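You operate a simulated robot arm through the tools that you are given. There is no shell and no other tool. Be economical: measure what you need, move in short steps, check, and stop when the job is done.

The job below is to be done with a simulated robot arm. You get a single attempt, and the scene is never put back.

Task
Put things in order on the yellow-legged workbench top. At the end: the white damp block stands where the grey clay lump stood; the gold black type block from the yellow-legged workbench top stands where the white damp block stood; the blue dauber stands on top of the grey dark brick offcut (carton); the white wet block stands where the gold black type block stood; the grey clay lump from the yellow-legged workbench top stands where the blue dauber stood; whatever was shut is shut again. Leave all else as you found it, and nothing knocked over.
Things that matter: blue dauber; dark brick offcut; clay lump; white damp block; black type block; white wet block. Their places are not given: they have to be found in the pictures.

Only the result counts: the job must be done as asked and must still hold three seconds after the hand-in. Knocking over, shifting, dropping, spilling or breaking anything else fails it.

Robot
A 6-joint arm with a two-finger parallel gripper, fixed in place. Base frame: the origin is at the foot of the arm, x ahead of it, y to its left, z up; the work surface is at about z = 0. Lengths are in m, angles in degrees, forces in N, time in s.
With the tool pointing down near the work surface it reaches from about 0.18 to 0.46 m from the base axis. Its first joint turns from -70.0 to 70.0 degrees. Payload 1.9 kg.
The TCP is the grasp point between the finger pads, 0.023 m short of the fingertips. In the tool frame z runs along the fingers and y along their closing line. Largest opening 0.094 m; finger width 0.038, thickness 0.01; the body of the gripper, 0.054 by 0.096 m, starts 0.039 m behind the TCP.
Orientation is told as [roll, pitch, yaw] about the base's x, y, z axes, in that order, counted from this pose: with the fingers straight down and closing along the base's y, the tool's x points along the base's -x, its y along +y and its z along -z.

Tools
- The arm moves only by the tool servo_tool. Its argument "commands" is a list of rows, each an object of numbers (a shift or turn left out is 0, a gripper value left out holds the last): "tx", "ty", "tz": the shift along the tool's x, y, z in m; "rx", "ry", "rz": the turn, a rotation vector about the tool's x, y, z in degrees; "hand": the gripper command, from -1 (shut) to 1 (fully open), values between in proportion. In form: [{"tx": .., "ty": .., "tz": .., "rx": .., "ry": .., "rz": .., "hand": ..}, ...]. A call has 1 to 8 rows; each row is the pose to reach, as a shift and turn from the pose commanded when the call began, along the tool's axes at that moment. Rows are played at 5 a second. More than 0.05 m and 8.6 degrees between two rows, or a gripper value outside its range, and nothing of the call is played. A pose out of reach is approached as far as the arm can. The call stops where the force on the tool passes 40 N (or 10 N more than at its start, if that is more) or the arm is blocked; 0.2 s more then pass. Each finger travels about 0.108 m/s and halts on what it meets, pressing with about 41 N; the grip force reading is that of the motor and also rises with nothing between the fingers. The clock runs only during rows and for 0.2 s after the last one: add rows that repeat a pose to give the fingers time. It gives the time, the measured TCP pose, the force on the tool (base axes), the opening and the grip force at its end, in the units of the frame above (readings bear some noise).
- Cameras (640 x 400 px; columns grow to the right, rows downward): "scene" is fixed at [0.0474, 0.3044, 0.4354]; the picture's right is [-0.85, -0.53, 0.00], its down [-0.25, 0.40, -0.88] and it looks along [0.47, -0.75, -0.47] (base axes); focal length 243 px, centre (320, 200). "wrist" rides on the gripper at [-0.039, 0, -0.044] in the tool frame; the picture's right is [0.00, -1.00, 0.00], its down [0.97, 0.00, -0.24] and it looks along [0.24, 0.00, 0.97] (tool axes); focal length 218 px, centre (320, 200).
- capture(camera): a new picture of that camera. It takes no simulated time.
- point_at(camera, pixels): for up to 12 pixels [column, row] of the newest picture of that camera ("zoom" is the newest enlarged one), the place [x, y, z] in the base frame of the surface seen there, good to about 0.002 m. It takes no simulated time.
- close_up(camera, box): a new picture of the part [left, top, right, bottom] of that camera's present view, enlarged. It takes no simulated time.
- finish_job(): hands the job in; it is judged then, once.

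Keep the steps short. Do not move on a guess: measure, check each grasp and each placing, and mend mistakes. In all there are 80 turns and 54 pictures (those below and enlarged ones count). Leave the gripper open and the arm clear of the work at the hand-in unless told otherwise, and finish with a single line.

The tools are called after "Emit:" by a JSON object that holds its "api" and its "payload". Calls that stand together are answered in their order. servo_tool: Moves the arm, as the interface text tells. Its arguments: {"type":"object","properties":{"commands":{"type":"array"}},"required":["commands"]} The other tools are called the same way: capture (camera) takes a picture; point_at (camera, pixels) gives the place of the surface under pixels of a picture; close_up (camera, box) takes an enlarged picture of a part of a camera's view; finish_job () hands the job in.

At the start:

```text
t: 0.0
tool_pos: [0.3015, 0.0264, 0.3121]
ee_rot: [0.0, -0.1, 0.0]
contact_force: [-0.4, 0.1, -0.3]
finger_gap: 0.0942
grip_force: 0.1
```

scene: 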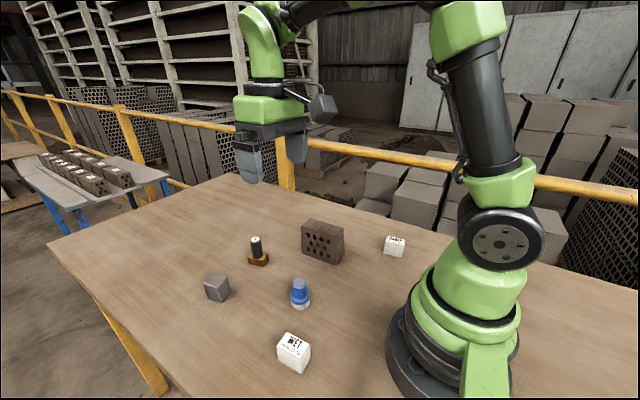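
wrist: 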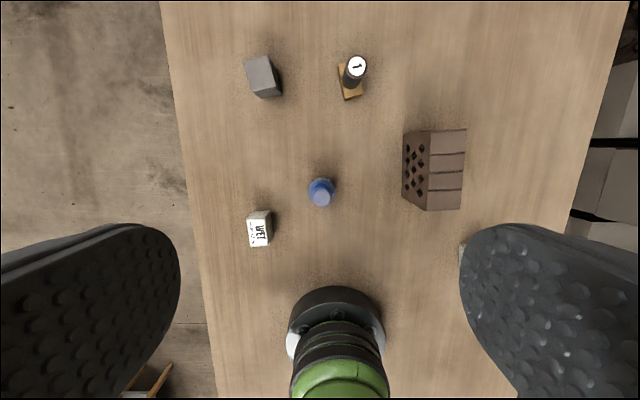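

I can see the grey cube, the type block, the brick, two white blocks and the dauber. I'll enlarge the views to read the labels and measure.

Emit:
{"api": "close_up", "payload": {"camera": "scene", "box": [190, 210, 420, 380]}}

Emit:
{"api": "point_at", "payload": {"camera": "scene", "pixels": [[217, 279], [212, 292], [256, 240], [258, 261], [299, 284], [300, 302], [292, 345], [290, 360], [395, 240], [393, 251], [322, 225], [322, 245]]}}

Emit:
{"api": "point_at", "payload": {"camera": "wrist", "pixels": [[260, 76], [356, 66], [345, 70], [352, 94], [321, 197], [258, 232], [258, 214], [447, 140], [447, 205], [418, 170], [463, 252], [270, 95]]}}

```text
2.35 times, centred on (305, 295) of scene
```

zoom: 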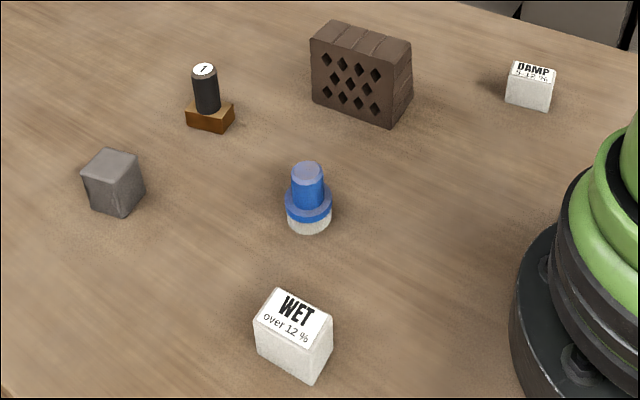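

```text
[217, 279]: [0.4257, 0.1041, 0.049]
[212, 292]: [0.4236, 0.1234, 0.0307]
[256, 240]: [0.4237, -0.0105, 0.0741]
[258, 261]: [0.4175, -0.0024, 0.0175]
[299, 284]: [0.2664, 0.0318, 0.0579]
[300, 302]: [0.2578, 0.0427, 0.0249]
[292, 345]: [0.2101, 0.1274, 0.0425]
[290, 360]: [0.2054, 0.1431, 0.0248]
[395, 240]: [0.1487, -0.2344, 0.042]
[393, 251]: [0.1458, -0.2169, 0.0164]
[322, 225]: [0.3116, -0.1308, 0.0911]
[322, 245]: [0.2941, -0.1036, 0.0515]
```

```text
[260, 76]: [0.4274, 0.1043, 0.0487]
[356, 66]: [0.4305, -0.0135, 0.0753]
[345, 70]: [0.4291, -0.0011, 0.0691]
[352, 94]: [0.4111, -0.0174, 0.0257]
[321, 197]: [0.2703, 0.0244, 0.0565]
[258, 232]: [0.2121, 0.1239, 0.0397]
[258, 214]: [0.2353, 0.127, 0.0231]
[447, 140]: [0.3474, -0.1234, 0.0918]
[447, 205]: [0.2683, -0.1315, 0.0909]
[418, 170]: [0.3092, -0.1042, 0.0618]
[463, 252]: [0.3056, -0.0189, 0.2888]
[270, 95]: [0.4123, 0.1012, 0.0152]
```

I'll enlarge the wrist view to measure edges and orientations.

Emit:
{"api": "close_up", "payload": {"camera": "wrist", "box": [230, 40, 390, 140]}}

Emit:
{"api": "close_up", "payload": {"camera": "wrist", "box": [230, 160, 390, 260]}}

```text
4.00 times, centred on (310, 90) of wrist
```

zoom: 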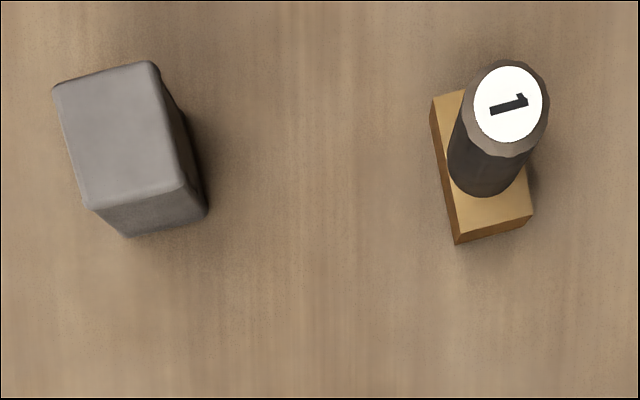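

```text
4.00 times, centred on (310, 210) of wrist
```

zoom: 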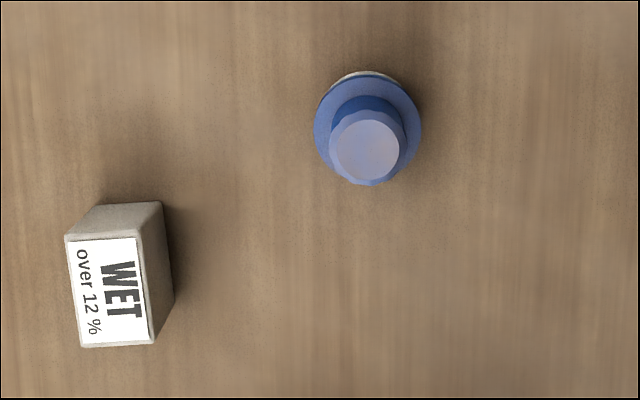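

Measuring the wet block's top corners and the dauber in the newest enlargement.

Emit:
{"api": "point_at", "payload": {"camera": "zoom", "pixels": [[70, 241], [138, 237], [151, 339], [85, 344], [365, 150], [335, 150], [395, 150], [365, 122], [365, 178], [318, 130], [416, 130], [365, 86]]}}

Emit:
{"api": "close_up", "payload": {"camera": "wrist", "box": [230, 40, 390, 140]}}

```text
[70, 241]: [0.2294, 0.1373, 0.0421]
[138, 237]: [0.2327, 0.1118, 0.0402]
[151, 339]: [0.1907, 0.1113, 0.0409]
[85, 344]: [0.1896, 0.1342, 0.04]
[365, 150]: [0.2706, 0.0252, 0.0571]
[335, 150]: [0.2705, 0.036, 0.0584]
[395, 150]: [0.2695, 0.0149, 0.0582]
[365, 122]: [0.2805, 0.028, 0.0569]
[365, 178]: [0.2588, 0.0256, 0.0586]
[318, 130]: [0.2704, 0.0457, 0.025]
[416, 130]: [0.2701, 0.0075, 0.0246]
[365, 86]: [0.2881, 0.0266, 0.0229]
```

```text
4.00 times, centred on (310, 90) of wrist
```

zoom: 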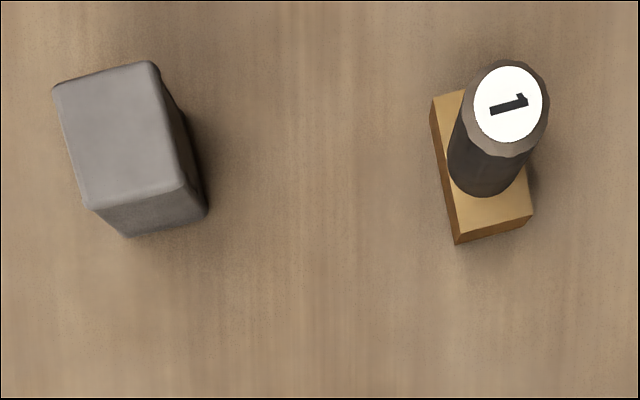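

Now the clay lump and type block corners.

Emit:
{"api": "point_at", "payload": {"camera": "zoom", "pixels": [[60, 90], [152, 67], [183, 185], [94, 204], [509, 104], [480, 104], [539, 104], [440, 103], [459, 226], [526, 210], [509, 70], [509, 138]]}}

Emit:
{"api": "close_up", "payload": {"camera": "scene", "box": [350, 220, 430, 270]}}

```text
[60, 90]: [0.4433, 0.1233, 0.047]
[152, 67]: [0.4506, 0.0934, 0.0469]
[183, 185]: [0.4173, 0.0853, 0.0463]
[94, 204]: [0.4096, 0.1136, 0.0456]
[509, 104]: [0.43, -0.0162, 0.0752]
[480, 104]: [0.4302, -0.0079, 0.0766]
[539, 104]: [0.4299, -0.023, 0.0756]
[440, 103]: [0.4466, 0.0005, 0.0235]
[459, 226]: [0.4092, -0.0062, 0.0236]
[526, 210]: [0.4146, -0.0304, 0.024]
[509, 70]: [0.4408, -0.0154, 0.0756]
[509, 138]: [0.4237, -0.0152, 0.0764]
```

```text
8.00 times, centred on (390, 245) of scene
```

zoom: 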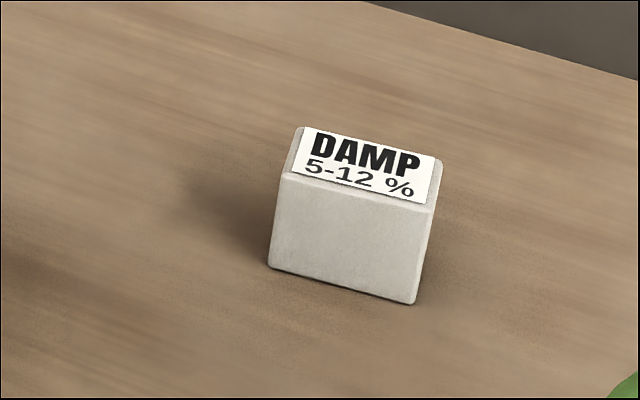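

Measuring the damp block.

Emit:
{"api": "point_at", "payload": {"camera": "zoom", "pixels": [[303, 132], [437, 162], [426, 206], [290, 175], [350, 230], [365, 165], [275, 260], [410, 295]]}}

Emit:
{"api": "close_up", "payload": {"camera": "wrist", "box": [390, 110, 486, 230]}}

```text
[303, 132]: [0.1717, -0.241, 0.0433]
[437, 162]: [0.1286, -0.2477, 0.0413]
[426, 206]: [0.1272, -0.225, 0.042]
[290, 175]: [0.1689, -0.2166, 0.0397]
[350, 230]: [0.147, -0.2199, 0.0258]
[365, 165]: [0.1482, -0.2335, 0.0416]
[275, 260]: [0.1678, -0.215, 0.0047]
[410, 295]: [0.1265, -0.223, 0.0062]
```

```text
3.33 times, centred on (438, 170) of wrist
```

zoom: 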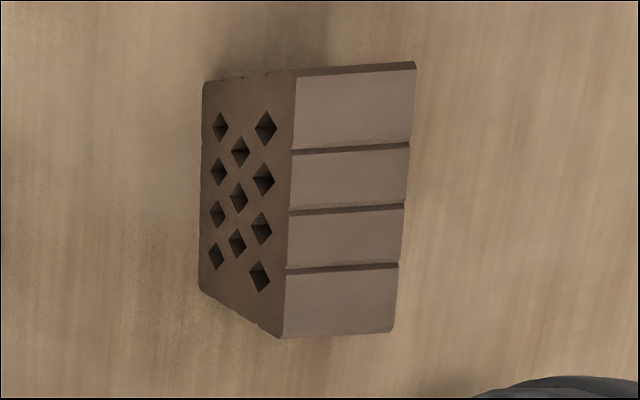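

Emit:
{"api": "point_at", "payload": {"camera": "zoom", "pixels": [[300, 78], [412, 70], [390, 326], [288, 332], [350, 175], [350, 240]]}}

Emit:
{"api": "servo_tool", "payload": {"commands": [{"tx": 0.0315, "tz": 0.04}, {"tx": 0.0315, "tz": 0.08}, {"tx": 0.0315, "tz": 0.12}, {"tx": 0.0315, "tz": 0.16}]}}

```text
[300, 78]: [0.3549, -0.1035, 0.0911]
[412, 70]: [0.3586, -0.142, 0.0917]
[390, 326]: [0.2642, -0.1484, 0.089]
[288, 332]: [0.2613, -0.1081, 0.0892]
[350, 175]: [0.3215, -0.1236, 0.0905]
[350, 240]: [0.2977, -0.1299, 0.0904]
```

```text
refused: row 1 steps farther than a row can; nothing moved
```

Dauber centre is about (0.270, 0.0265), with handle z 0.025–0.058. The brick top centre is (0.310, -0.1255) at z 0.0905. I'll descend over the dauber.

Emit:
{"api": "servo_tool", "payload": {"commands": [{"tx": 0.0315, "tz": 0.03}, {"tx": 0.0315, "tz": 0.075}, {"tx": 0.0315, "tz": 0.12}, {"tx": 0.0315, "tz": 0.16}, {"tx": 0.0315, "tz": 0.2}, {"tx": 0.0315, "tz": 0.2}]}}

Emit:
{"api": "close_up", "payload": {"camera": "scene", "box": [220, 200, 380, 320]}}

```text
t: 1.4
tool_pos: [0.2717, 0.0273, 0.1139]
ee_rot: [0.1, 0.0, -0.1]
contact_force: [0.4, 0.0, -0.2]
finger_gap: 0.0939
grip_force: 0.1
```

```text
3.33 times, centred on (300, 260) of scene
```

zoom: 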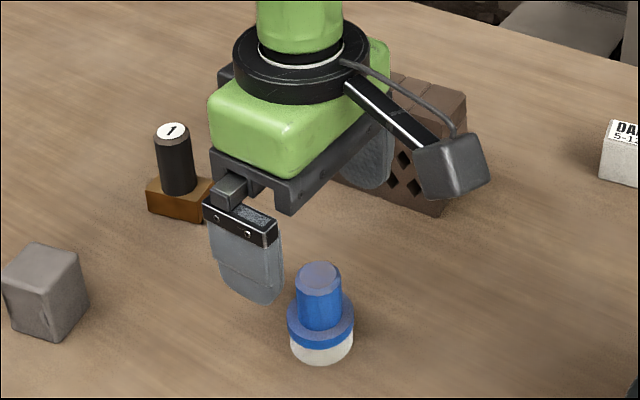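

Straddling well. I'll go down 0.062 and close on the handle.

Emit:
{"api": "servo_tool", "payload": {"commands": [{"tx": 0.001, "tz": 0.03}, {"tx": 0.001, "tz": 0.062}, {"tx": 0.001, "tz": 0.062}, {"tx": 0.001, "tz": 0.062, "hand": -1}, {"tx": 0.001, "tz": 0.062, "hand": -1}, {"tx": 0.001, "tz": 0.062, "hand": -1}, {"tx": 0.001, "tz": 0.062, "hand": -1}]}}

```text
t: 3.0
tool_pos: [0.2684, 0.0293, 0.0503]
ee_rot: [0.0, 0.1, 0.0]
contact_force: [0.1, 0.5, 0.6]
finger_gap: 0.0264
grip_force: 41.2
```

Grasped: the gap is 0.026. Lifting.

Emit:
{"api": "servo_tool", "payload": {"commands": [{"tz": -0.03}, {"tz": -0.07}, {"tz": -0.11}, {"tz": -0.11}]}}

Emit:
{"api": "capture", "payload": {"camera": "scene"}}

```text
t: 4.0
tool_pos: [0.2689, 0.0278, 0.1617]
ee_rot: [-0.1, 0.0, 0.0]
contact_force: [-0.4, -0.3, -0.4]
finger_gap: 0.0265
grip_force: 40.6
```

```text
44 pictures are left
```

scene: 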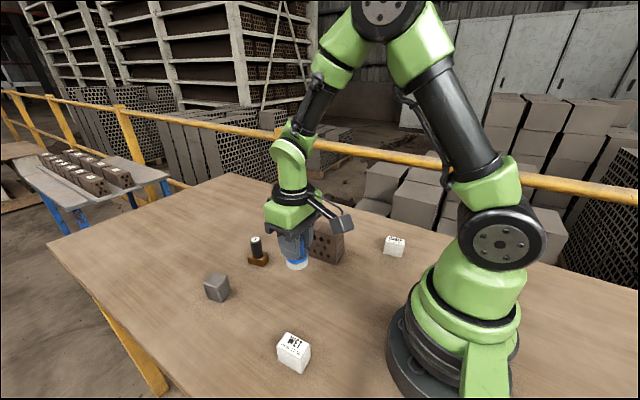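

Held upright. I'll rise a little and carry it over the brick.

Emit:
{"api": "servo_tool", "payload": {"commands": [{"tz": -0.03}, {"tx": -0.01, "ty": -0.038, "tz": -0.03}, {"tx": -0.02, "ty": -0.076, "tz": -0.03}, {"tx": -0.03, "ty": -0.114, "tz": -0.03}, {"tx": -0.041, "ty": -0.152, "tz": -0.03}, {"tx": -0.041, "ty": -0.152, "tz": -0.03}, {"tx": -0.041, "ty": -0.152, "tz": 0.008}, {"tx": -0.041, "ty": -0.152, "tz": 0.008}]}}

Emit:
{"api": "close_up", "payload": {"camera": "scene", "box": [250, 170, 410, 270]}}

```text
t: 5.8
tool_pos: [0.3087, -0.1241, 0.1524]
ee_rot: [0.0, 0.0, 0.0]
contact_force: [0.5, 0.2, 0.1]
finger_gap: 0.0266
grip_force: 41.2
```

```text
4.00 times, centred on (330, 220) of scene
```

zoom: 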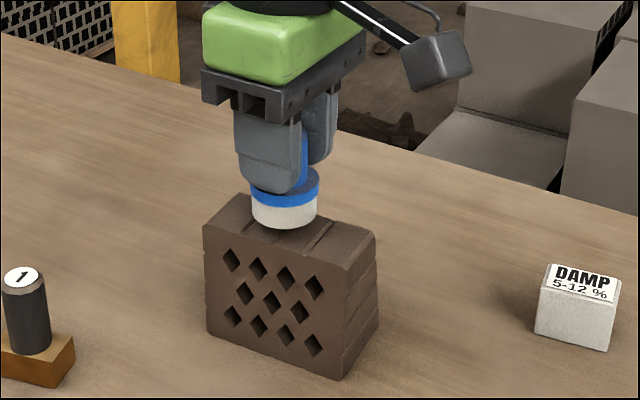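

Above the brick with about a 1 cm gap. Lowering gently while watching the force.

Emit:
{"api": "servo_tool", "payload": {"commands": [{"tz": 0.004}, {"tz": 0.007}, {"tz": 0.009}, {"tz": 0.0105}, {"tz": 0.0105}]}}

Emit:
{"api": "close_up", "payload": {"camera": "scene", "box": [290, 190, 370, 240]}}

```text
t: 7.0
tool_pos: [0.3099, -0.1246, 0.1419]
ee_rot: [0.1, 0.0, -0.1]
contact_force: [0.6, -0.1, -1.0]
finger_gap: 0.0268
grip_force: 41.2
```

```text
8.00 times, centred on (330, 215) of scene
```

zoom: 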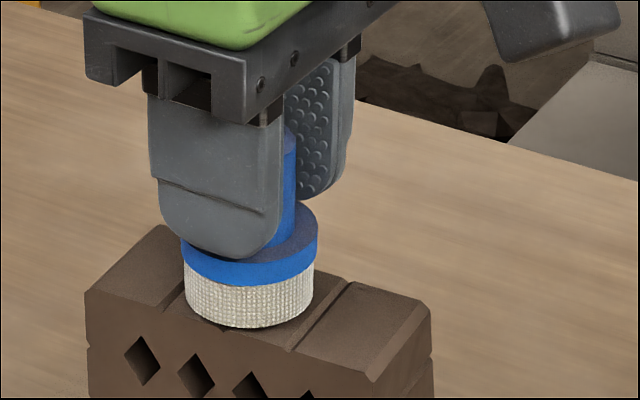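

Emit:
{"api": "servo_tool", "payload": {"commands": [{"tz": 0.001}, {"tz": 0.002}, {"tz": 0.002}]}}

Emit:
{"api": "point_at", "payload": {"camera": "zoom", "pixels": [[248, 327], [248, 318], [245, 338], [250, 290]]}}

```text
t: 7.8
tool_pos: [0.3099, -0.1249, 0.1405]
ee_rot: [-0.1, 0.0, 0.0]
contact_force: [0.6, -0.8, -0.8]
finger_gap: 0.0267
grip_force: 41.3
```

```text
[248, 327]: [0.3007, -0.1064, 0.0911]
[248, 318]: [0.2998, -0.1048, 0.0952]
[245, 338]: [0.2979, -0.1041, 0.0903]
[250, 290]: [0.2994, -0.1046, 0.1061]
```

No force yet. Lowering millimetre by millimetre.

Emit:
{"api": "servo_tool", "payload": {"commands": [{"tz": 0.001}, {"tz": 0.002}, {"tz": 0.002}]}}

Emit:
{"api": "close_up", "payload": {"camera": "scene", "box": [290, 190, 370, 240]}}

```text
t: 8.5
tool_pos: [0.3114, -0.1244, 0.1389]
ee_rot: [0.0, -0.2, -0.1]
contact_force: [-1.8, 1.3, 6.6]
finger_gap: 0.0267
grip_force: 41.0
stopped in row 3: the force on the tool passed its limit (the readings are from after the stop); the commanded pose is now the measured one
```

```text
8.00 times, centred on (330, 215) of scene
```

zoom: 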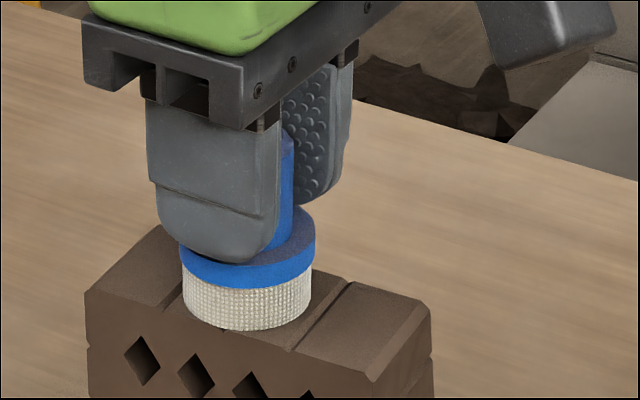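

Contact is made. Opening and withdrawing straight up.

Emit:
{"api": "servo_tool", "payload": {"commands": [{"hand": -0.2}, {"hand": 0.4}, {"hand": 0.4}, {"tz": -0.04, "hand": 0.4}, {"tz": -0.08, "hand": 0.4}, {"tz": -0.12, "hand": 1}]}}

Emit:
{"api": "capture", "payload": {"camera": "wrist"}}

Emit:
{"api": "close_up", "payload": {"camera": "scene", "box": [250, 170, 410, 270]}}

```text
t: 9.9
tool_pos: [0.31, -0.1252, 0.261]
ee_rot: [0.0, -0.2, -0.2]
contact_force: [-0.3, 0.5, -0.9]
finger_gap: 0.094
grip_force: 0.0
```

```text
40 pictures are left
```

wrist: 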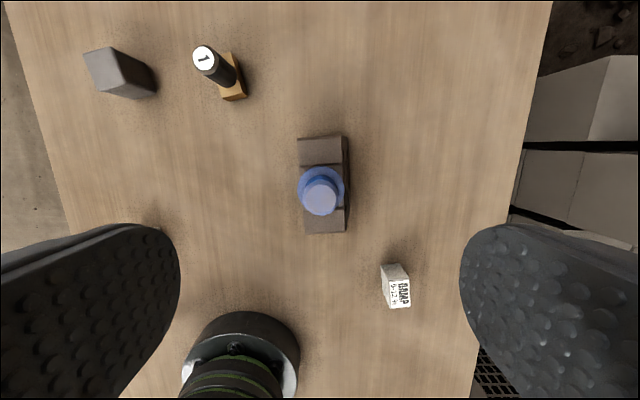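

```text
4.00 times, centred on (330, 220) of scene
```

zoom: 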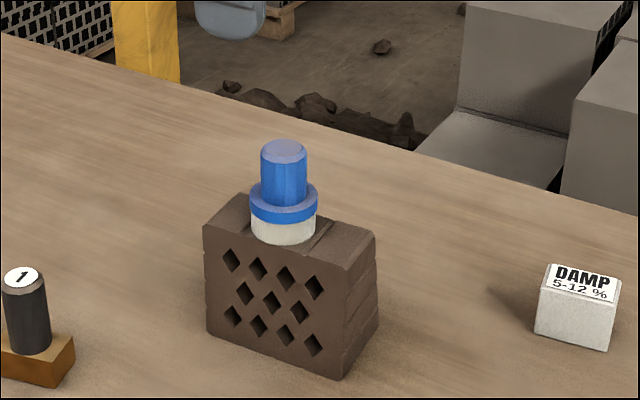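

The dauber stands on the brick. I'll measure the damp block from this view, then move over the clay lump with a 15° yaw.

Emit:
{"api": "point_at", "payload": {"camera": "wrist", "pixels": [[385, 281], [408, 279], [411, 305], [388, 306], [398, 292], [320, 195], [320, 226], [305, 135], [345, 232]]}}

Emit:
{"api": "servo_tool", "payload": {"commands": [{"tx": -0.017, "ty": 0.033, "tz": 0.0}, {"tx": -0.034, "ty": 0.066, "tz": 0.015, "rz": -5}, {"tx": -0.051, "ty": 0.099, "tz": 0.035, "rz": -10}, {"tx": -0.069, "ty": 0.132, "tz": 0.055, "rz": -15}, {"tx": -0.086, "ty": 0.165, "tz": 0.075, "rz": -15}, {"tx": -0.103, "ty": 0.198, "tz": 0.095, "rz": -15}, {"tx": -0.12, "ty": 0.2288, "tz": 0.11, "rz": -15}, {"tx": -0.12, "ty": 0.2288, "tz": 0.11, "rz": -15}]}}

Emit:
{"api": "capture", "payload": {"camera": "wrist"}}

```text
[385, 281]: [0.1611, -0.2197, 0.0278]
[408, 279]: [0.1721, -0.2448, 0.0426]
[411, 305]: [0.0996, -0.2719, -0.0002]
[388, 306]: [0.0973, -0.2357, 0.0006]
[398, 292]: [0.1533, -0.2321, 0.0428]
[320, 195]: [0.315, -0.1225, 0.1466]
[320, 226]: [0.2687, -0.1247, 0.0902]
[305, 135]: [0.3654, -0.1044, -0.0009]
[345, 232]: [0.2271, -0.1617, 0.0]
```

```text
t: 11.7
tool_pos: [0.4294, 0.1052, 0.1488]
ee_rot: [0.1, -0.1, 14.9]
contact_force: [0.7, 0.7, -0.7]
finger_gap: 0.0939
grip_force: 0.1
```

```text
38 pictures are left
```

wrist: 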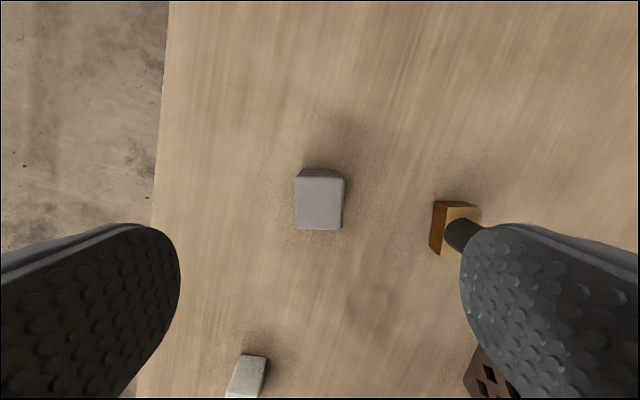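

Clay lump centred at column 319 and aligned. Down 0.118 and close.

Emit:
{"api": "servo_tool", "payload": {"commands": [{"tz": 0.04}, {"tz": 0.08}, {"tz": 0.105}, {"tz": 0.118}, {"tz": 0.118}, {"tz": 0.118, "hand": -1}, {"tz": 0.118, "hand": -1}, {"tz": 0.118, "hand": -1}]}}

Emit:
{"api": "servo_tool", "payload": {"commands": [{"tz": 0}, {"tz": -0.04}, {"tz": -0.08}, {"tz": -0.1}, {"tz": -0.1}]}}

Emit:
{"api": "capture", "payload": {"camera": "scene"}}

```text
t: 13.5
tool_pos: [0.4314, 0.1024, 0.031]
ee_rot: [0.1, -0.2, 14.9]
contact_force: [-0.4, 0.2, 0.3]
finger_gap: 0.0358
grip_force: 41.0
```

```text
t: 14.7
tool_pos: [0.4299, 0.1023, 0.1311]
ee_rot: [-0.1, -0.2, 14.9]
contact_force: [-0.2, 0.1, -1.4]
finger_gap: 0.0357
grip_force: 41.1
```

```text
37 pictures are left
```

scene: 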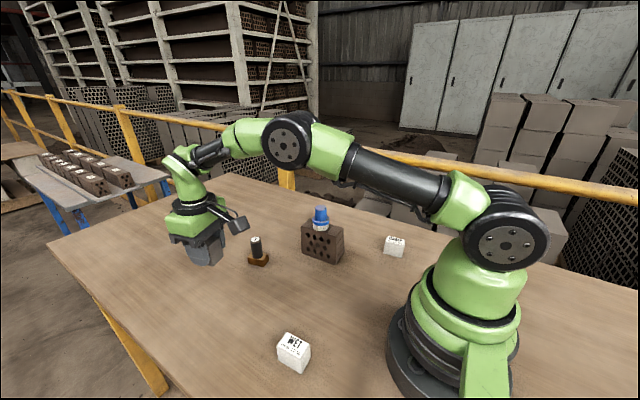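

Clay lump is held. Carrying it to the dauber's old place (0.270, 0.0265).

Emit:
{"api": "servo_tool", "payload": {"commands": [{"tx": 0.035, "ty": -0.0067}, {"tx": 0.07, "ty": -0.0133}, {"tx": 0.105, "ty": -0.02}, {"tx": 0.14, "ty": -0.0266}, {"tx": 0.1751, "ty": -0.0333}, {"tx": 0.1751, "ty": -0.0333, "tz": 0.04}, {"tx": 0.1751, "ty": -0.0333, "tz": 0.08}, {"tx": 0.1751, "ty": -0.0333, "tz": 0.08}]}}

Emit:
{"api": "servo_tool", "payload": {"commands": [{"tz": 0.008}, {"tz": 0.014}, {"tz": 0.017}, {"tz": 0.0185}, {"tz": 0.0195}, {"tz": 0.0195}]}}

Emit:
{"api": "close_up", "payload": {"camera": "scene", "box": [250, 240, 350, 320]}}

```text
t: 16.5
tool_pos: [0.2718, 0.0282, 0.0511]
ee_rot: [0.0, -0.3, 14.9]
contact_force: [-0.5, 0.0, -1.4]
finger_gap: 0.0358
grip_force: 41.2
```

```text
t: 17.9
tool_pos: [0.2706, 0.0267, 0.0306]
ee_rot: [0.0, -0.3, 14.8]
contact_force: [-0.6, -0.5, -2.4]
finger_gap: 0.0355
grip_force: 40.6
```

```text
5.00 times, centred on (300, 280) of scene
```

zoom: 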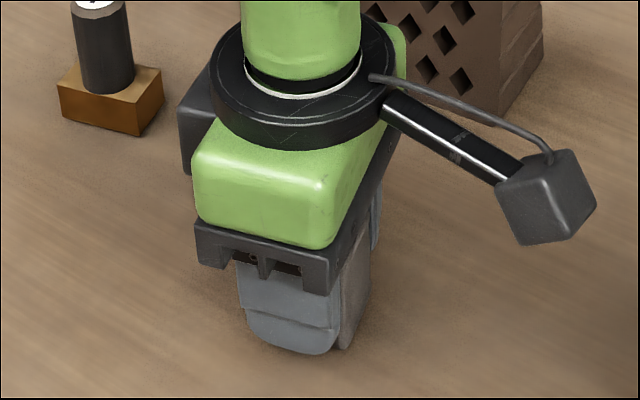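

Almost down. Easing the last millimetres until there's contact.

Emit:
{"api": "servo_tool", "payload": {"commands": [{"tz": 0.0007}, {"tz": 0.0014}, {"tz": 0.0014}]}}

```text
t: 18.8
tool_pos: [0.271, 0.0273, 0.0318]
ee_rot: [-0.1, -0.2, 14.8]
contact_force: [-0.4, -1.0, 5.8]
finger_gap: 0.0356
grip_force: 40.2
stopped in row 3: the force on the tool passed its limit (the readings are from after the stop); the commanded pose is now the measured one
```

Contact. Open and rise.

Emit:
{"api": "servo_tool", "payload": {"commands": [{"hand": -0.2}, {"hand": 0.4}, {"hand": 0.4}, {"tz": -0.04, "hand": 0.4}, {"tz": -0.08, "hand": 0.4}, {"tz": -0.12, "hand": 1}, {"tz": -0.14, "hand": 1}]}}

Emit:
{"api": "close_up", "payload": {"camera": "scene", "box": [250, 240, 350, 320]}}

Emit:
{"api": "capture", "payload": {"camera": "wrist"}}

```text
t: 20.4
tool_pos: [0.2711, 0.0258, 0.1725]
ee_rot: [0.0, -0.2, 14.8]
contact_force: [0.4, -0.5, -0.8]
finger_gap: 0.0942
grip_force: 0.1
```

```text
5.00 times, centred on (300, 280) of scene
```

zoom: 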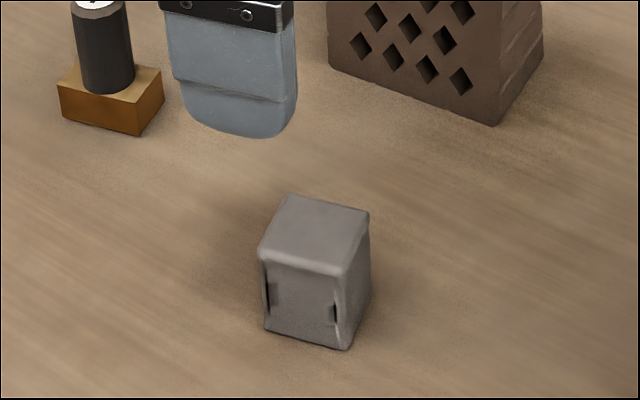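

```text
34 pictures are left
```

wrist: 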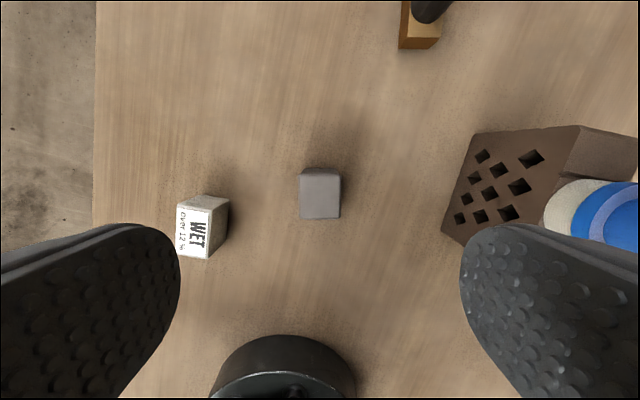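

Clay is standing. Checking its position.

Emit:
{"api": "point_at", "payload": {"camera": "wrist", "pixels": [[303, 176], [338, 176], [340, 217], [302, 217], [320, 196]]}}

Emit:
{"api": "close_up", "payload": {"camera": "wrist", "box": [280, 155, 360, 235]}}

```text
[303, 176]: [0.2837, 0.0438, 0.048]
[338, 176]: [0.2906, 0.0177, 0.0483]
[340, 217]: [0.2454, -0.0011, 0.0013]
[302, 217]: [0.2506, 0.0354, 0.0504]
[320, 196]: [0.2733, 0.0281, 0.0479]
```

```text
5.00 times, centred on (320, 195) of wrist
```

zoom: 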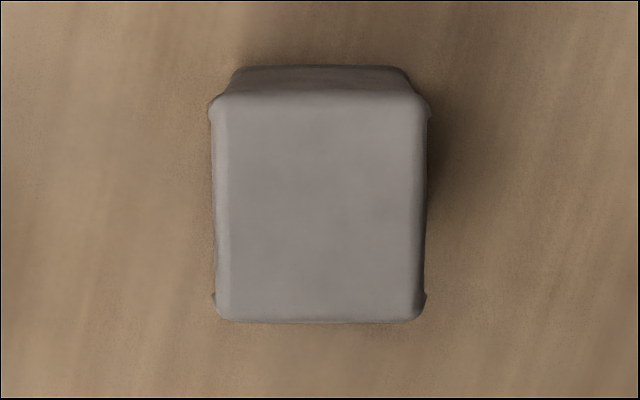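

Clay centre is about (0.270, 0.027), which is good. Moving to above the damp block (0.149, -0.2325), swinging in towards the base to clear the brick.

Emit:
{"api": "servo_tool", "payload": {"commands": [{"tx": 0.0483, "ty": 0.0128}, {"tx": 0.071, "ty": -0.0259, "rz": 1}, {"tx": 0.0936, "ty": -0.0646, "rz": 2}, {"tx": 0.1163, "ty": -0.1034, "rz": 3}, {"tx": 0.1389, "ty": -0.1421, "rz": 4.3}, {"tx": 0.1616, "ty": -0.1808, "rz": 4.3}, {"tx": 0.1842, "ty": -0.2195, "rz": 4.3}, {"tx": 0.1842, "ty": -0.2195, "rz": 4.3}]}}

Emit:
{"api": "capture", "payload": {"camera": "wrist"}}

```text
t: 22.2
tool_pos: [0.1463, -0.2342, 0.1696]
ee_rot: [0.0, -0.3, 10.6]
contact_force: [-0.3, -0.3, 0.7]
finger_gap: 0.0942
grip_force: 0.0
```

```text
32 pictures are left
```

wrist: 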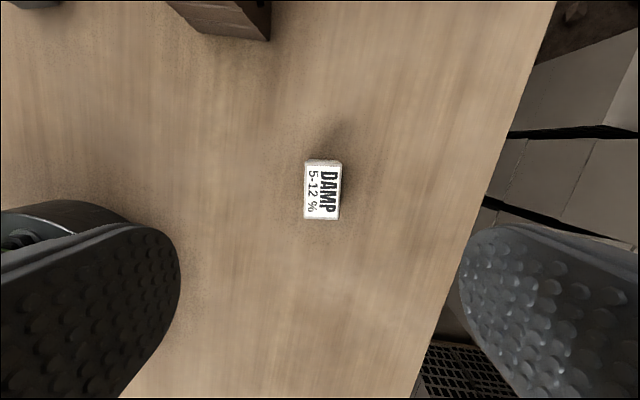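

Aligned, nearly centred at column 322. Measuring the top corners.

Emit:
{"api": "point_at", "payload": {"camera": "wrist", "pixels": [[306, 166], [339, 167], [339, 216], [306, 216], [322, 191]]}}

Emit:
{"api": "close_up", "payload": {"camera": "wrist", "box": [280, 150, 360, 230]}}

```text
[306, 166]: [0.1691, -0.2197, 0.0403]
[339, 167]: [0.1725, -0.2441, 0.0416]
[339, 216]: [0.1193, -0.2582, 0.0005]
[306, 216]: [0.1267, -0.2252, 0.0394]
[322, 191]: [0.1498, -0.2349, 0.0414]
```

```text
5.00 times, centred on (320, 190) of wrist
```

zoom: 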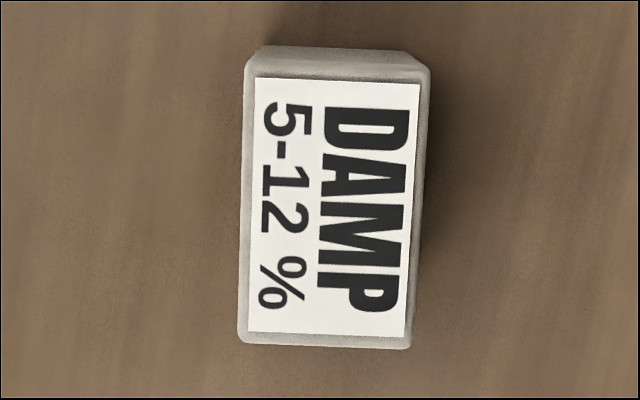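

The block is turned about 2.5° less than the tool and sits 1.5 mm to -y. I'll correct, descend and close.

Emit:
{"api": "servo_tool", "payload": {"commands": [{"tx": -0.001, "ty": -0.0015, "tz": 0.04, "rz": 2.5}, {"tx": -0.001, "ty": -0.0015, "tz": 0.08, "rz": 2.5}, {"tx": -0.001, "ty": -0.0015, "tz": 0.115, "rz": 2.5}, {"tx": -0.001, "ty": -0.0015, "tz": 0.14, "rz": 2.5}, {"tx": -0.001, "ty": -0.0015, "tz": 0.14, "rz": 2.5}, {"tx": -0.001, "ty": -0.0015, "tz": 0.14, "rz": 2.5, "hand": -1}, {"tx": -0.001, "ty": -0.0015, "tz": 0.14, "rz": 2.5, "hand": -1}, {"tx": -0.001, "ty": -0.0015, "tz": 0.14, "rz": 2.5, "hand": -1}]}}

Emit:
{"api": "servo_tool", "payload": {"commands": [{"tz": 0}, {"tz": -0.04}, {"tz": -0.08}, {"tz": -0.12}, {"tz": -0.16}, {"tz": -0.16}]}}

Emit:
{"api": "capture", "payload": {"camera": "scene"}}

```text
t: 24.0
tool_pos: [0.1497, -0.236, 0.0304]
ee_rot: [0.0, -0.2, 8.2]
contact_force: [0.6, 0.0, -0.5]
finger_gap: 0.0291
grip_force: 41.2
```

```text
t: 25.4
tool_pos: [0.1522, -0.2325, 0.1891]
ee_rot: [0.0, -0.2, 8.1]
contact_force: [0.3, 0.5, -0.5]
finger_gap: 0.0288
grip_force: 40.5
```

```text
30 pictures are left
```

scene: 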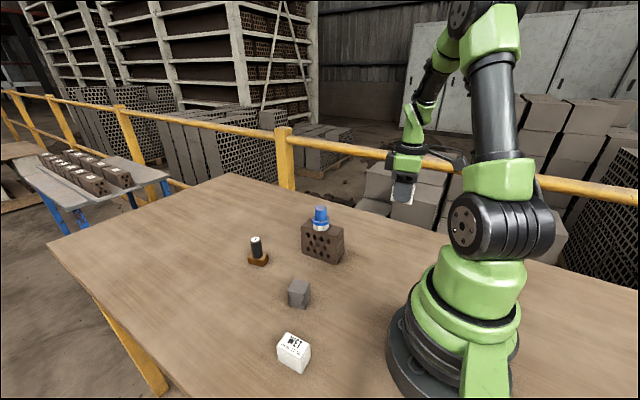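

Damp block held. Carrying it inward past the brick first.

Emit:
{"api": "servo_tool", "payload": {"commands": [{"tx": -0.0171, "ty": 0.037}, {"tx": -0.0342, "ty": 0.074}, {"tx": -0.0513, "ty": 0.111}, {"tx": -0.0684, "ty": 0.148}, {"tx": -0.0855, "ty": 0.185}, {"tx": -0.1027, "ty": 0.2218}, {"tx": -0.1027, "ty": 0.2218}]}}

Emit:
{"api": "servo_tool", "payload": {"commands": [{"tx": -0.0372, "ty": 0.0122}, {"tx": -0.0743, "ty": 0.0243}, {"tx": -0.1115, "ty": 0.0365}, {"tx": -0.1486, "ty": 0.0487}, {"tx": -0.1858, "ty": 0.0608, "tz": 0.02}, {"tx": -0.2229, "ty": 0.073, "tz": 0.04}, {"tx": -0.2229, "ty": 0.073, "tz": 0.08}, {"tx": -0.2229, "ty": 0.073, "tz": 0.08}]}}

Emit:
{"api": "capture", "payload": {"camera": "scene"}}

```text
t: 27.0
tool_pos: [0.22, 0.0016, 0.1901]
ee_rot: [-0.1, -0.3, 7.9]
contact_force: [1.1, 0.0, -0.4]
finger_gap: 0.0292
grip_force: 40.9
```

```text
t: 28.8
tool_pos: [0.4294, 0.1007, 0.1143]
ee_rot: [-0.1, -0.3, 8.0]
contact_force: [0.4, 0.5, -0.3]
finger_gap: 0.0287
grip_force: 41.0
```

```text
29 pictures are left
```

scene: 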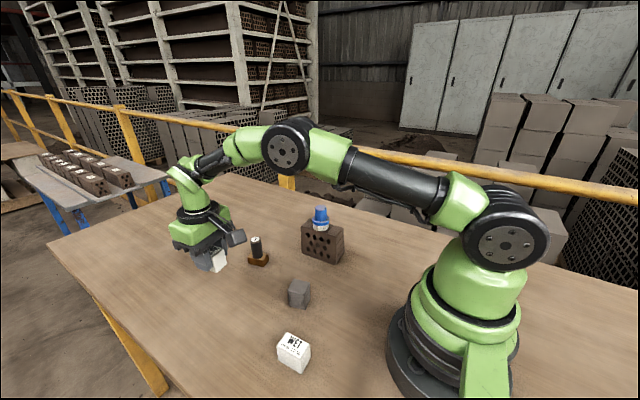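

Lowering towards contact height (TCP about 0.030).

Emit:
{"api": "servo_tool", "payload": {"commands": [{"tz": 0.04}, {"tz": 0.065}, {"tz": 0.075}, {"tz": 0.078}, {"tz": 0.0795}, {"tz": 0.0795}]}}

Emit:
{"api": "servo_tool", "payload": {"commands": [{"tz": 0.0007}, {"tz": 0.0014}, {"tz": 0.0021}, {"tz": 0.0021}]}}

```text
t: 30.2
tool_pos: [0.4308, 0.1032, 0.0332]
ee_rot: [0.0, -0.3, 8.0]
contact_force: [0.4, -0.5, -0.5]
finger_gap: 0.0291
grip_force: 40.9
```

```text
t: 31.2
tool_pos: [0.4327, 0.1037, 0.0316]
ee_rot: [0.0, -0.3, 8.1]
contact_force: [0.5, 0.2, 0.2]
finger_gap: 0.0291
grip_force: 40.9
```

No contact yet. A little lower.

Emit:
{"api": "servo_tool", "payload": {"commands": [{"tz": 0.0007}, {"tz": 0.0014}, {"tz": 0.0021}, {"tz": 0.0028}, {"tz": 0.0028}]}}

Emit:
{"api": "close_up", "payload": {"camera": "scene", "box": [160, 220, 280, 320]}}

```text
t: 32.4
tool_pos: [0.433, 0.1041, 0.029]
ee_rot: [0.0, -0.6, 8.0]
contact_force: [-8.9, -2.2, 38.2]
finger_gap: 0.0289
grip_force: 40.9
```

```text
4.00 times, centred on (220, 270) of scene
```

zoom: 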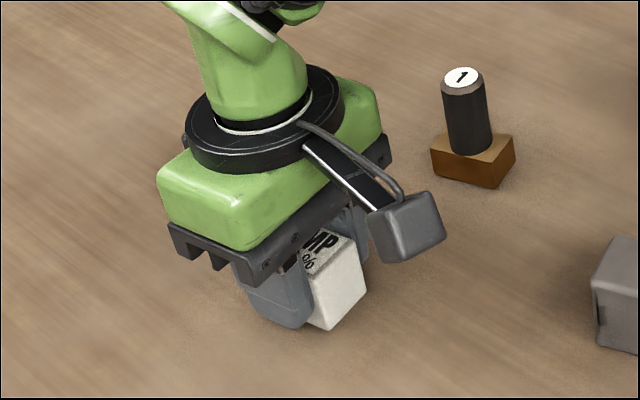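

Firm contact. I'll relax 1 mm, open partly and rise.

Emit:
{"api": "servo_tool", "payload": {"commands": [{"tz": -0.0013}, {"tz": -0.0013, "hand": -0.2}, {"tz": -0.0013, "hand": 0.3}, {"tz": -0.0013, "hand": 0.3}, {"tz": -0.04, "hand": 0.3}, {"tz": -0.08, "hand": 0.3}, {"tz": -0.12, "hand": 1}, {"tz": -0.12, "hand": 1}]}}

Emit:
{"api": "capture", "payload": {"camera": "wrist"}}

```text
t: 34.2
tool_pos: [0.4302, 0.1033, 0.1457]
ee_rot: [0.1, -0.3, 7.9]
contact_force: [0.1, -0.1, -0.2]
finger_gap: 0.0937
grip_force: 0.0
```

```text
27 pictures are left
```

wrist: 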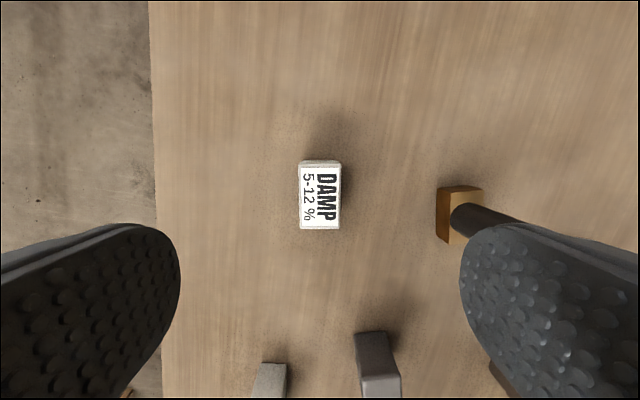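

Measuring the placed damp block and the type block handle.

Emit:
{"api": "point_at", "payload": {"camera": "wrist", "pixels": [[302, 168], [339, 168], [337, 226], [302, 226], [320, 197], [440, 189], [440, 238], [478, 189]]}}

Emit:
{"api": "servo_tool", "payload": {"commands": [{"tx": 0.004, "ty": -0.04, "tz": -0.02}, {"tx": 0.008, "ty": -0.08, "tz": -0.02, "rz": -2}, {"tx": 0.0164, "ty": -0.118, "tz": -0.02, "rz": -3}, {"tx": 0.0164, "ty": -0.118, "tz": -0.02, "rz": -3}]}}

Emit:
{"api": "capture", "payload": {"camera": "wrist"}}

```text
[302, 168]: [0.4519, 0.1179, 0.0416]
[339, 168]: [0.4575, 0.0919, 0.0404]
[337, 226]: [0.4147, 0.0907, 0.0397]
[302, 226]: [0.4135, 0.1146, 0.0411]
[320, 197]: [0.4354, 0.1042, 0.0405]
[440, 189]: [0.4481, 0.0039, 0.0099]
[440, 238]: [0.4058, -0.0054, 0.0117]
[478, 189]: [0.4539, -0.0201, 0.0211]
```

```text
t: 35.2
tool_pos: [0.433, -0.017, 0.1668]
ee_rot: [0.0, -0.3, 11.1]
contact_force: [0.2, -0.5, -0.1]
finger_gap: 0.0942
grip_force: 0.0
```

```text
26 pictures are left
```

wrist: 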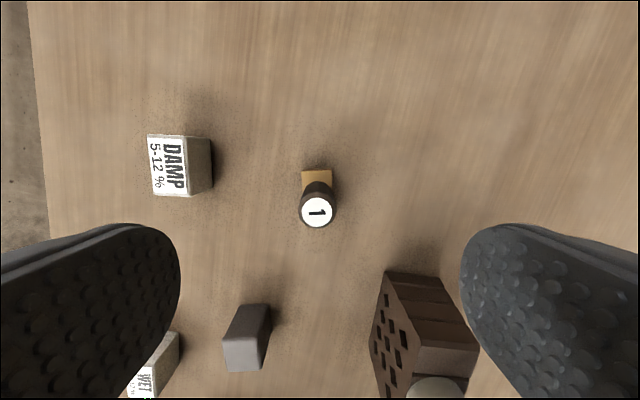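

Emit:
{"api": "point_at", "payload": {"camera": "wrist", "pixels": [[316, 211], [305, 211], [327, 211], [316, 200], [316, 222], [304, 176], [331, 176], [154, 139], [186, 138], [184, 192], [156, 193]]}}

Emit:
{"api": "close_up", "payload": {"camera": "wrist", "box": [280, 160, 360, 240]}}

```text
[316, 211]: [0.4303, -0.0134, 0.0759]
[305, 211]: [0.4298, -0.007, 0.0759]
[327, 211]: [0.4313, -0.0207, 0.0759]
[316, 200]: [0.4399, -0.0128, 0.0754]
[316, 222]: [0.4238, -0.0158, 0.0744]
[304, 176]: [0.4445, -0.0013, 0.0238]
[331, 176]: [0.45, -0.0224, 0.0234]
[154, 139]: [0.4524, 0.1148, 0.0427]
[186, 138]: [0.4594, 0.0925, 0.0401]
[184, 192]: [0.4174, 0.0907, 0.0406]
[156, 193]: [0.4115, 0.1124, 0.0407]
```

```text
5.00 times, centred on (320, 200) of wrist
```

zoom: 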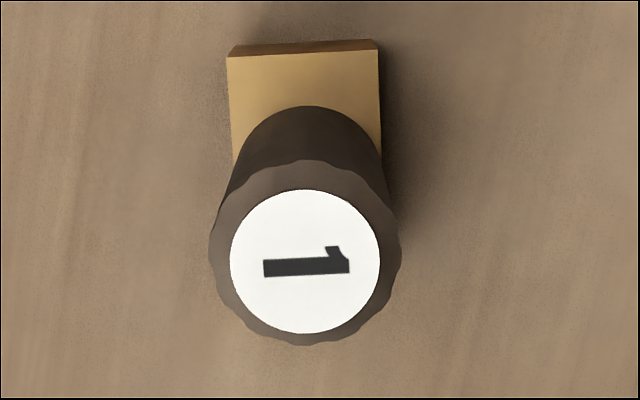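

Handle centre is (0.4305, -0.014). I'll shift 2 mm to +y and descend to TCP z 0.053, so the tips stay above the gold base at 0.024, then close.

Emit:
{"api": "servo_tool", "payload": {"commands": [{"tx": 0.001, "ty": 0.002, "tz": 0.04}, {"tx": 0.001, "ty": 0.002, "tz": 0.08}, {"tx": 0.001, "ty": 0.002, "tz": 0.1}, {"tx": 0.001, "ty": 0.002, "tz": 0.113}, {"tx": 0.001, "ty": 0.002, "tz": 0.113, "hand": 0}, {"tx": 0.001, "ty": 0.002, "tz": 0.113, "hand": -1}, {"tx": 0.001, "ty": 0.002, "tz": 0.113, "hand": -1}, {"tx": 0.001, "ty": 0.002, "tz": 0.113, "hand": -1}]}}

Emit:
{"api": "close_up", "payload": {"camera": "scene", "box": [200, 200, 320, 290]}}

```text
t: 37.0
tool_pos: [0.4306, -0.0137, 0.055]
ee_rot: [0.0, -0.3, 11.1]
contact_force: [0.5, -0.8, -0.2]
finger_gap: 0.0252
grip_force: 40.5
```

```text
4.44 times, centred on (260, 245) of scene
```

zoom: 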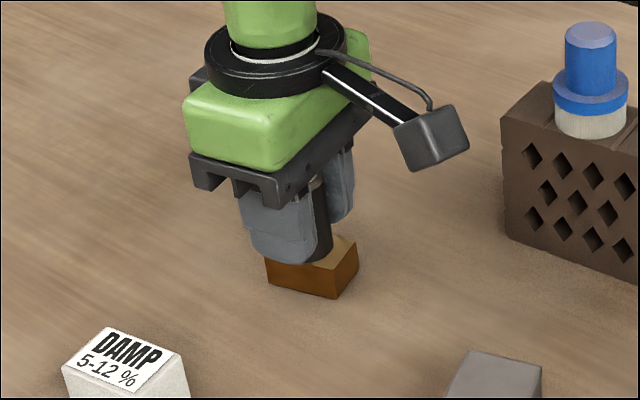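

Firm grip on the handle. Lift, then retract inward.

Emit:
{"api": "servo_tool", "payload": {"commands": [{"tz": -0.03}, {"tz": -0.07}, {"tz": -0.11}, {"tz": -0.13}, {"tz": -0.13}]}}

Emit:
{"api": "servo_tool", "payload": {"commands": [{"tx": 0.0408, "ty": 0.0108}, {"tx": 0.0816, "ty": 0.0217}, {"tx": 0.1223, "ty": 0.0325}, {"tx": 0.1631, "ty": 0.0434}, {"tx": 0.2039, "ty": 0.0542}, {"tx": 0.2039, "ty": 0.0542}]}}

Emit:
{"api": "capture", "payload": {"camera": "scene"}}

```text
t: 38.2
tool_pos: [0.4293, -0.0139, 0.1833]
ee_rot: [0.0, -0.3, 11.0]
contact_force: [0.2, 0.5, -1.9]
finger_gap: 0.025
grip_force: 40.9
```

```text
t: 39.6
tool_pos: [0.2203, -0.001, 0.1842]
ee_rot: [-0.1, -0.3, 11.0]
contact_force: [0.2, 1.2, -2.4]
finger_gap: 0.0254
grip_force: 40.7
```

```text
23 pictures are left
```

scene: 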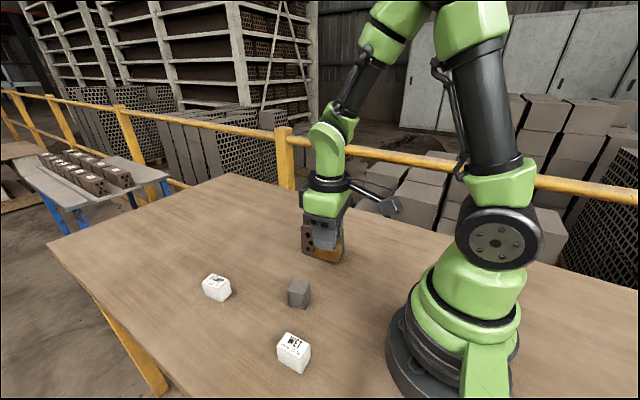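

Held upright. Carrying on to the damp block's old place.

Emit:
{"api": "servo_tool", "payload": {"commands": [{"tx": 0.019, "ty": -0.036}, {"tx": 0.0381, "ty": -0.072}, {"tx": 0.0571, "ty": -0.108}, {"tx": 0.0761, "ty": -0.144}, {"tx": 0.0952, "ty": -0.18}, {"tx": 0.1142, "ty": -0.216}, {"tx": 0.1142, "ty": -0.216}]}}

Emit:
{"api": "servo_tool", "payload": {"commands": [{"tz": 0.04}, {"tz": 0.08}, {"tz": 0.11}, {"tz": 0.121}, {"tz": 0.126}, {"tz": 0.128}, {"tz": 0.128}]}}

Emit:
{"api": "close_up", "payload": {"camera": "scene", "box": [340, 190, 460, 280]}}

```text
t: 41.2
tool_pos: [0.1491, -0.2335, 0.1831]
ee_rot: [-0.1, -0.3, 11.1]
contact_force: [-0.2, 0.2, -2.4]
finger_gap: 0.0254
grip_force: 41.0
```

```text
t: 42.8
tool_pos: [0.1508, -0.2328, 0.055]
ee_rot: [-0.1, -0.3, 11.0]
contact_force: [-7.6, 7.7, 34.6]
finger_gap: 0.025
grip_force: 40.8
```

```text
4.44 times, centred on (400, 235) of scene
```

zoom: 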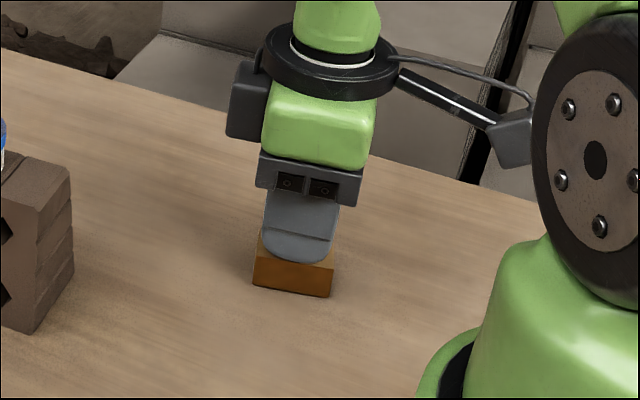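

On the table and pressing at 35 N. I'll relax 1 mm, open and rise.

Emit:
{"api": "servo_tool", "payload": {"commands": [{"tz": -0.0012}, {"tz": -0.0012, "hand": -0.2}, {"tz": -0.0012, "hand": 0.3}, {"tz": -0.0012, "hand": 0.3}, {"tz": -0.04, "hand": 0.3}, {"tz": -0.08, "hand": 0.3}, {"tz": -0.12, "hand": 1}, {"tz": -0.12, "hand": 1}]}}

Emit:
{"api": "capture", "payload": {"camera": "wrist"}}

```text
t: 44.6
tool_pos: [0.1499, -0.2353, 0.1762]
ee_rot: [0.0, -0.3, 11.1]
contact_force: [0.5, 0.9, -0.7]
finger_gap: 0.0937
grip_force: 0.1
```

```text
21 pictures are left
```

wrist: 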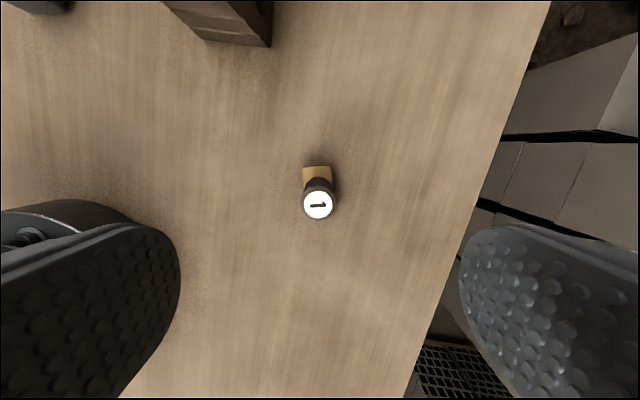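

Emit:
{"api": "point_at", "payload": {"camera": "wrist", "pixels": [[318, 205], [305, 170], [330, 170]]}}

Emit:
{"api": "servo_tool", "payload": {"commands": [{"tx": -0.019, "ty": 0.036}, {"tx": -0.0381, "ty": 0.072}, {"tx": -0.0571, "ty": 0.108}, {"tx": -0.0761, "ty": 0.144}, {"tx": -0.0952, "ty": 0.18}, {"tx": -0.1142, "ty": 0.216}, {"tx": -0.1142, "ty": 0.216}]}}

Emit:
{"api": "servo_tool", "payload": {"commands": [{"tx": -0.0049, "ty": 0.0411, "rz": 2.8}, {"tx": -0.0097, "ty": 0.0821, "rz": 5.6}, {"tx": -0.0146, "ty": 0.1232, "rz": 8.5}, {"tx": -0.0146, "ty": 0.1232, "rz": 8.5}]}}

Emit:
{"api": "capture", "payload": {"camera": "wrist"}}

```text
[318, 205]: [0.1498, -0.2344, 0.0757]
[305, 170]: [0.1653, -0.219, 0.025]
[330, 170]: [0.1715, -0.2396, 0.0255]
```

```text
t: 46.2
tool_pos: [0.2206, 0.0029, 0.176]
ee_rot: [-0.1, -0.3, 10.9]
contact_force: [0.5, 0.0, -0.7]
finger_gap: 0.094
grip_force: 0.0
```

```text
t: 47.2
tool_pos: [0.2112, 0.126, 0.1749]
ee_rot: [-0.1, -0.3, 2.5]
contact_force: [0.0, 0.8, -0.6]
finger_gap: 0.0939
grip_force: 0.1
```

```text
20 pictures are left
```

wrist: 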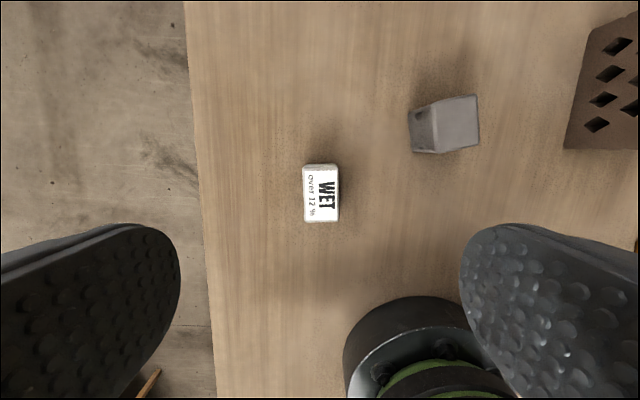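

Type block is placed at (0.150, -0.234). The wet block is aligned with the tool; measuring it.

Emit:
{"api": "point_at", "payload": {"camera": "wrist", "pixels": [[304, 172], [337, 172], [337, 218], [305, 219], [320, 195]]}}

Emit:
{"api": "close_up", "payload": {"camera": "wrist", "box": [280, 150, 360, 230]}}

```text
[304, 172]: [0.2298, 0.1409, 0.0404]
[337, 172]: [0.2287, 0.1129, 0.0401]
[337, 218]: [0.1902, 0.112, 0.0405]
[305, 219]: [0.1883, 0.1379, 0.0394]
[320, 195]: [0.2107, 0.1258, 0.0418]
```

```text
5.00 times, centred on (320, 190) of wrist
```

zoom: 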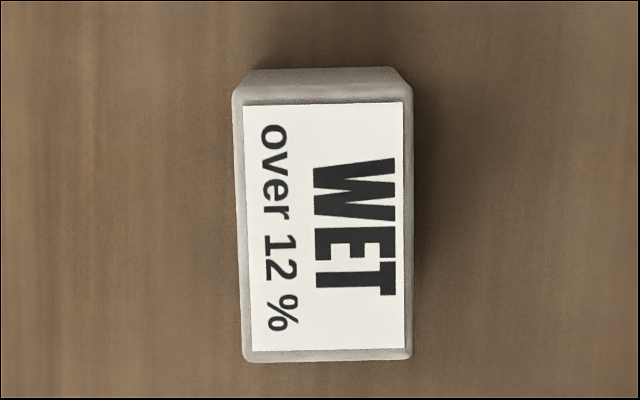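

Centre is about (0.2095, 0.1255). Descend and close.

Emit:
{"api": "servo_tool", "payload": {"commands": [{"tx": 0.0012, "tz": 0.04, "rz": -1}, {"tx": 0.0012, "tz": 0.08, "rz": -1}, {"tx": 0.0012, "tz": 0.12, "rz": -1}, {"tx": 0.0012, "tz": 0.145, "rz": -1}, {"tx": 0.0012, "tz": 0.145, "rz": -1}, {"tx": 0.0012, "tz": 0.145, "rz": -1, "hand": -1}, {"tx": 0.0012, "tz": 0.145, "rz": -1, "hand": -1}, {"tx": 0.0012, "tz": 0.145, "rz": -1, "hand": -1}]}}

Emit:
{"api": "servo_tool", "payload": {"commands": [{"tz": 0}, {"tz": -0.04}, {"tz": -0.08}, {"tz": -0.12}, {"tz": -0.12}]}}

Emit:
{"api": "capture", "payload": {"camera": "scene"}}

```text
t: 49.0
tool_pos: [0.2115, 0.1237, 0.0306]
ee_rot: [0.1, -0.3, 3.6]
contact_force: [-0.8, -1.1, -0.5]
finger_gap: 0.0288
grip_force: 40.8
```

```text
t: 50.2
tool_pos: [0.2095, 0.1237, 0.1509]
ee_rot: [0.0, -0.3, 3.6]
contact_force: [1.2, 0.5, -0.9]
finger_gap: 0.0286
grip_force: 41.2
```

```text
18 pictures are left
```

scene: 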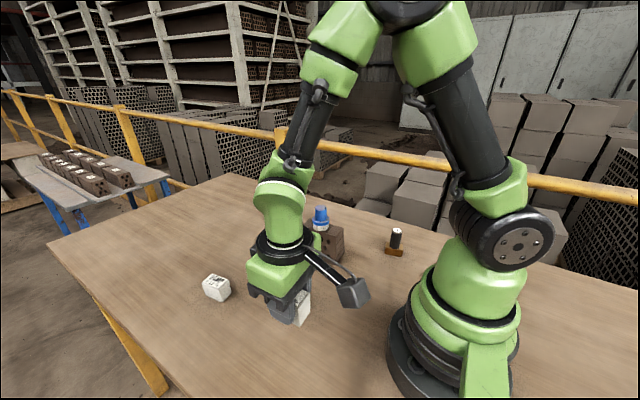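

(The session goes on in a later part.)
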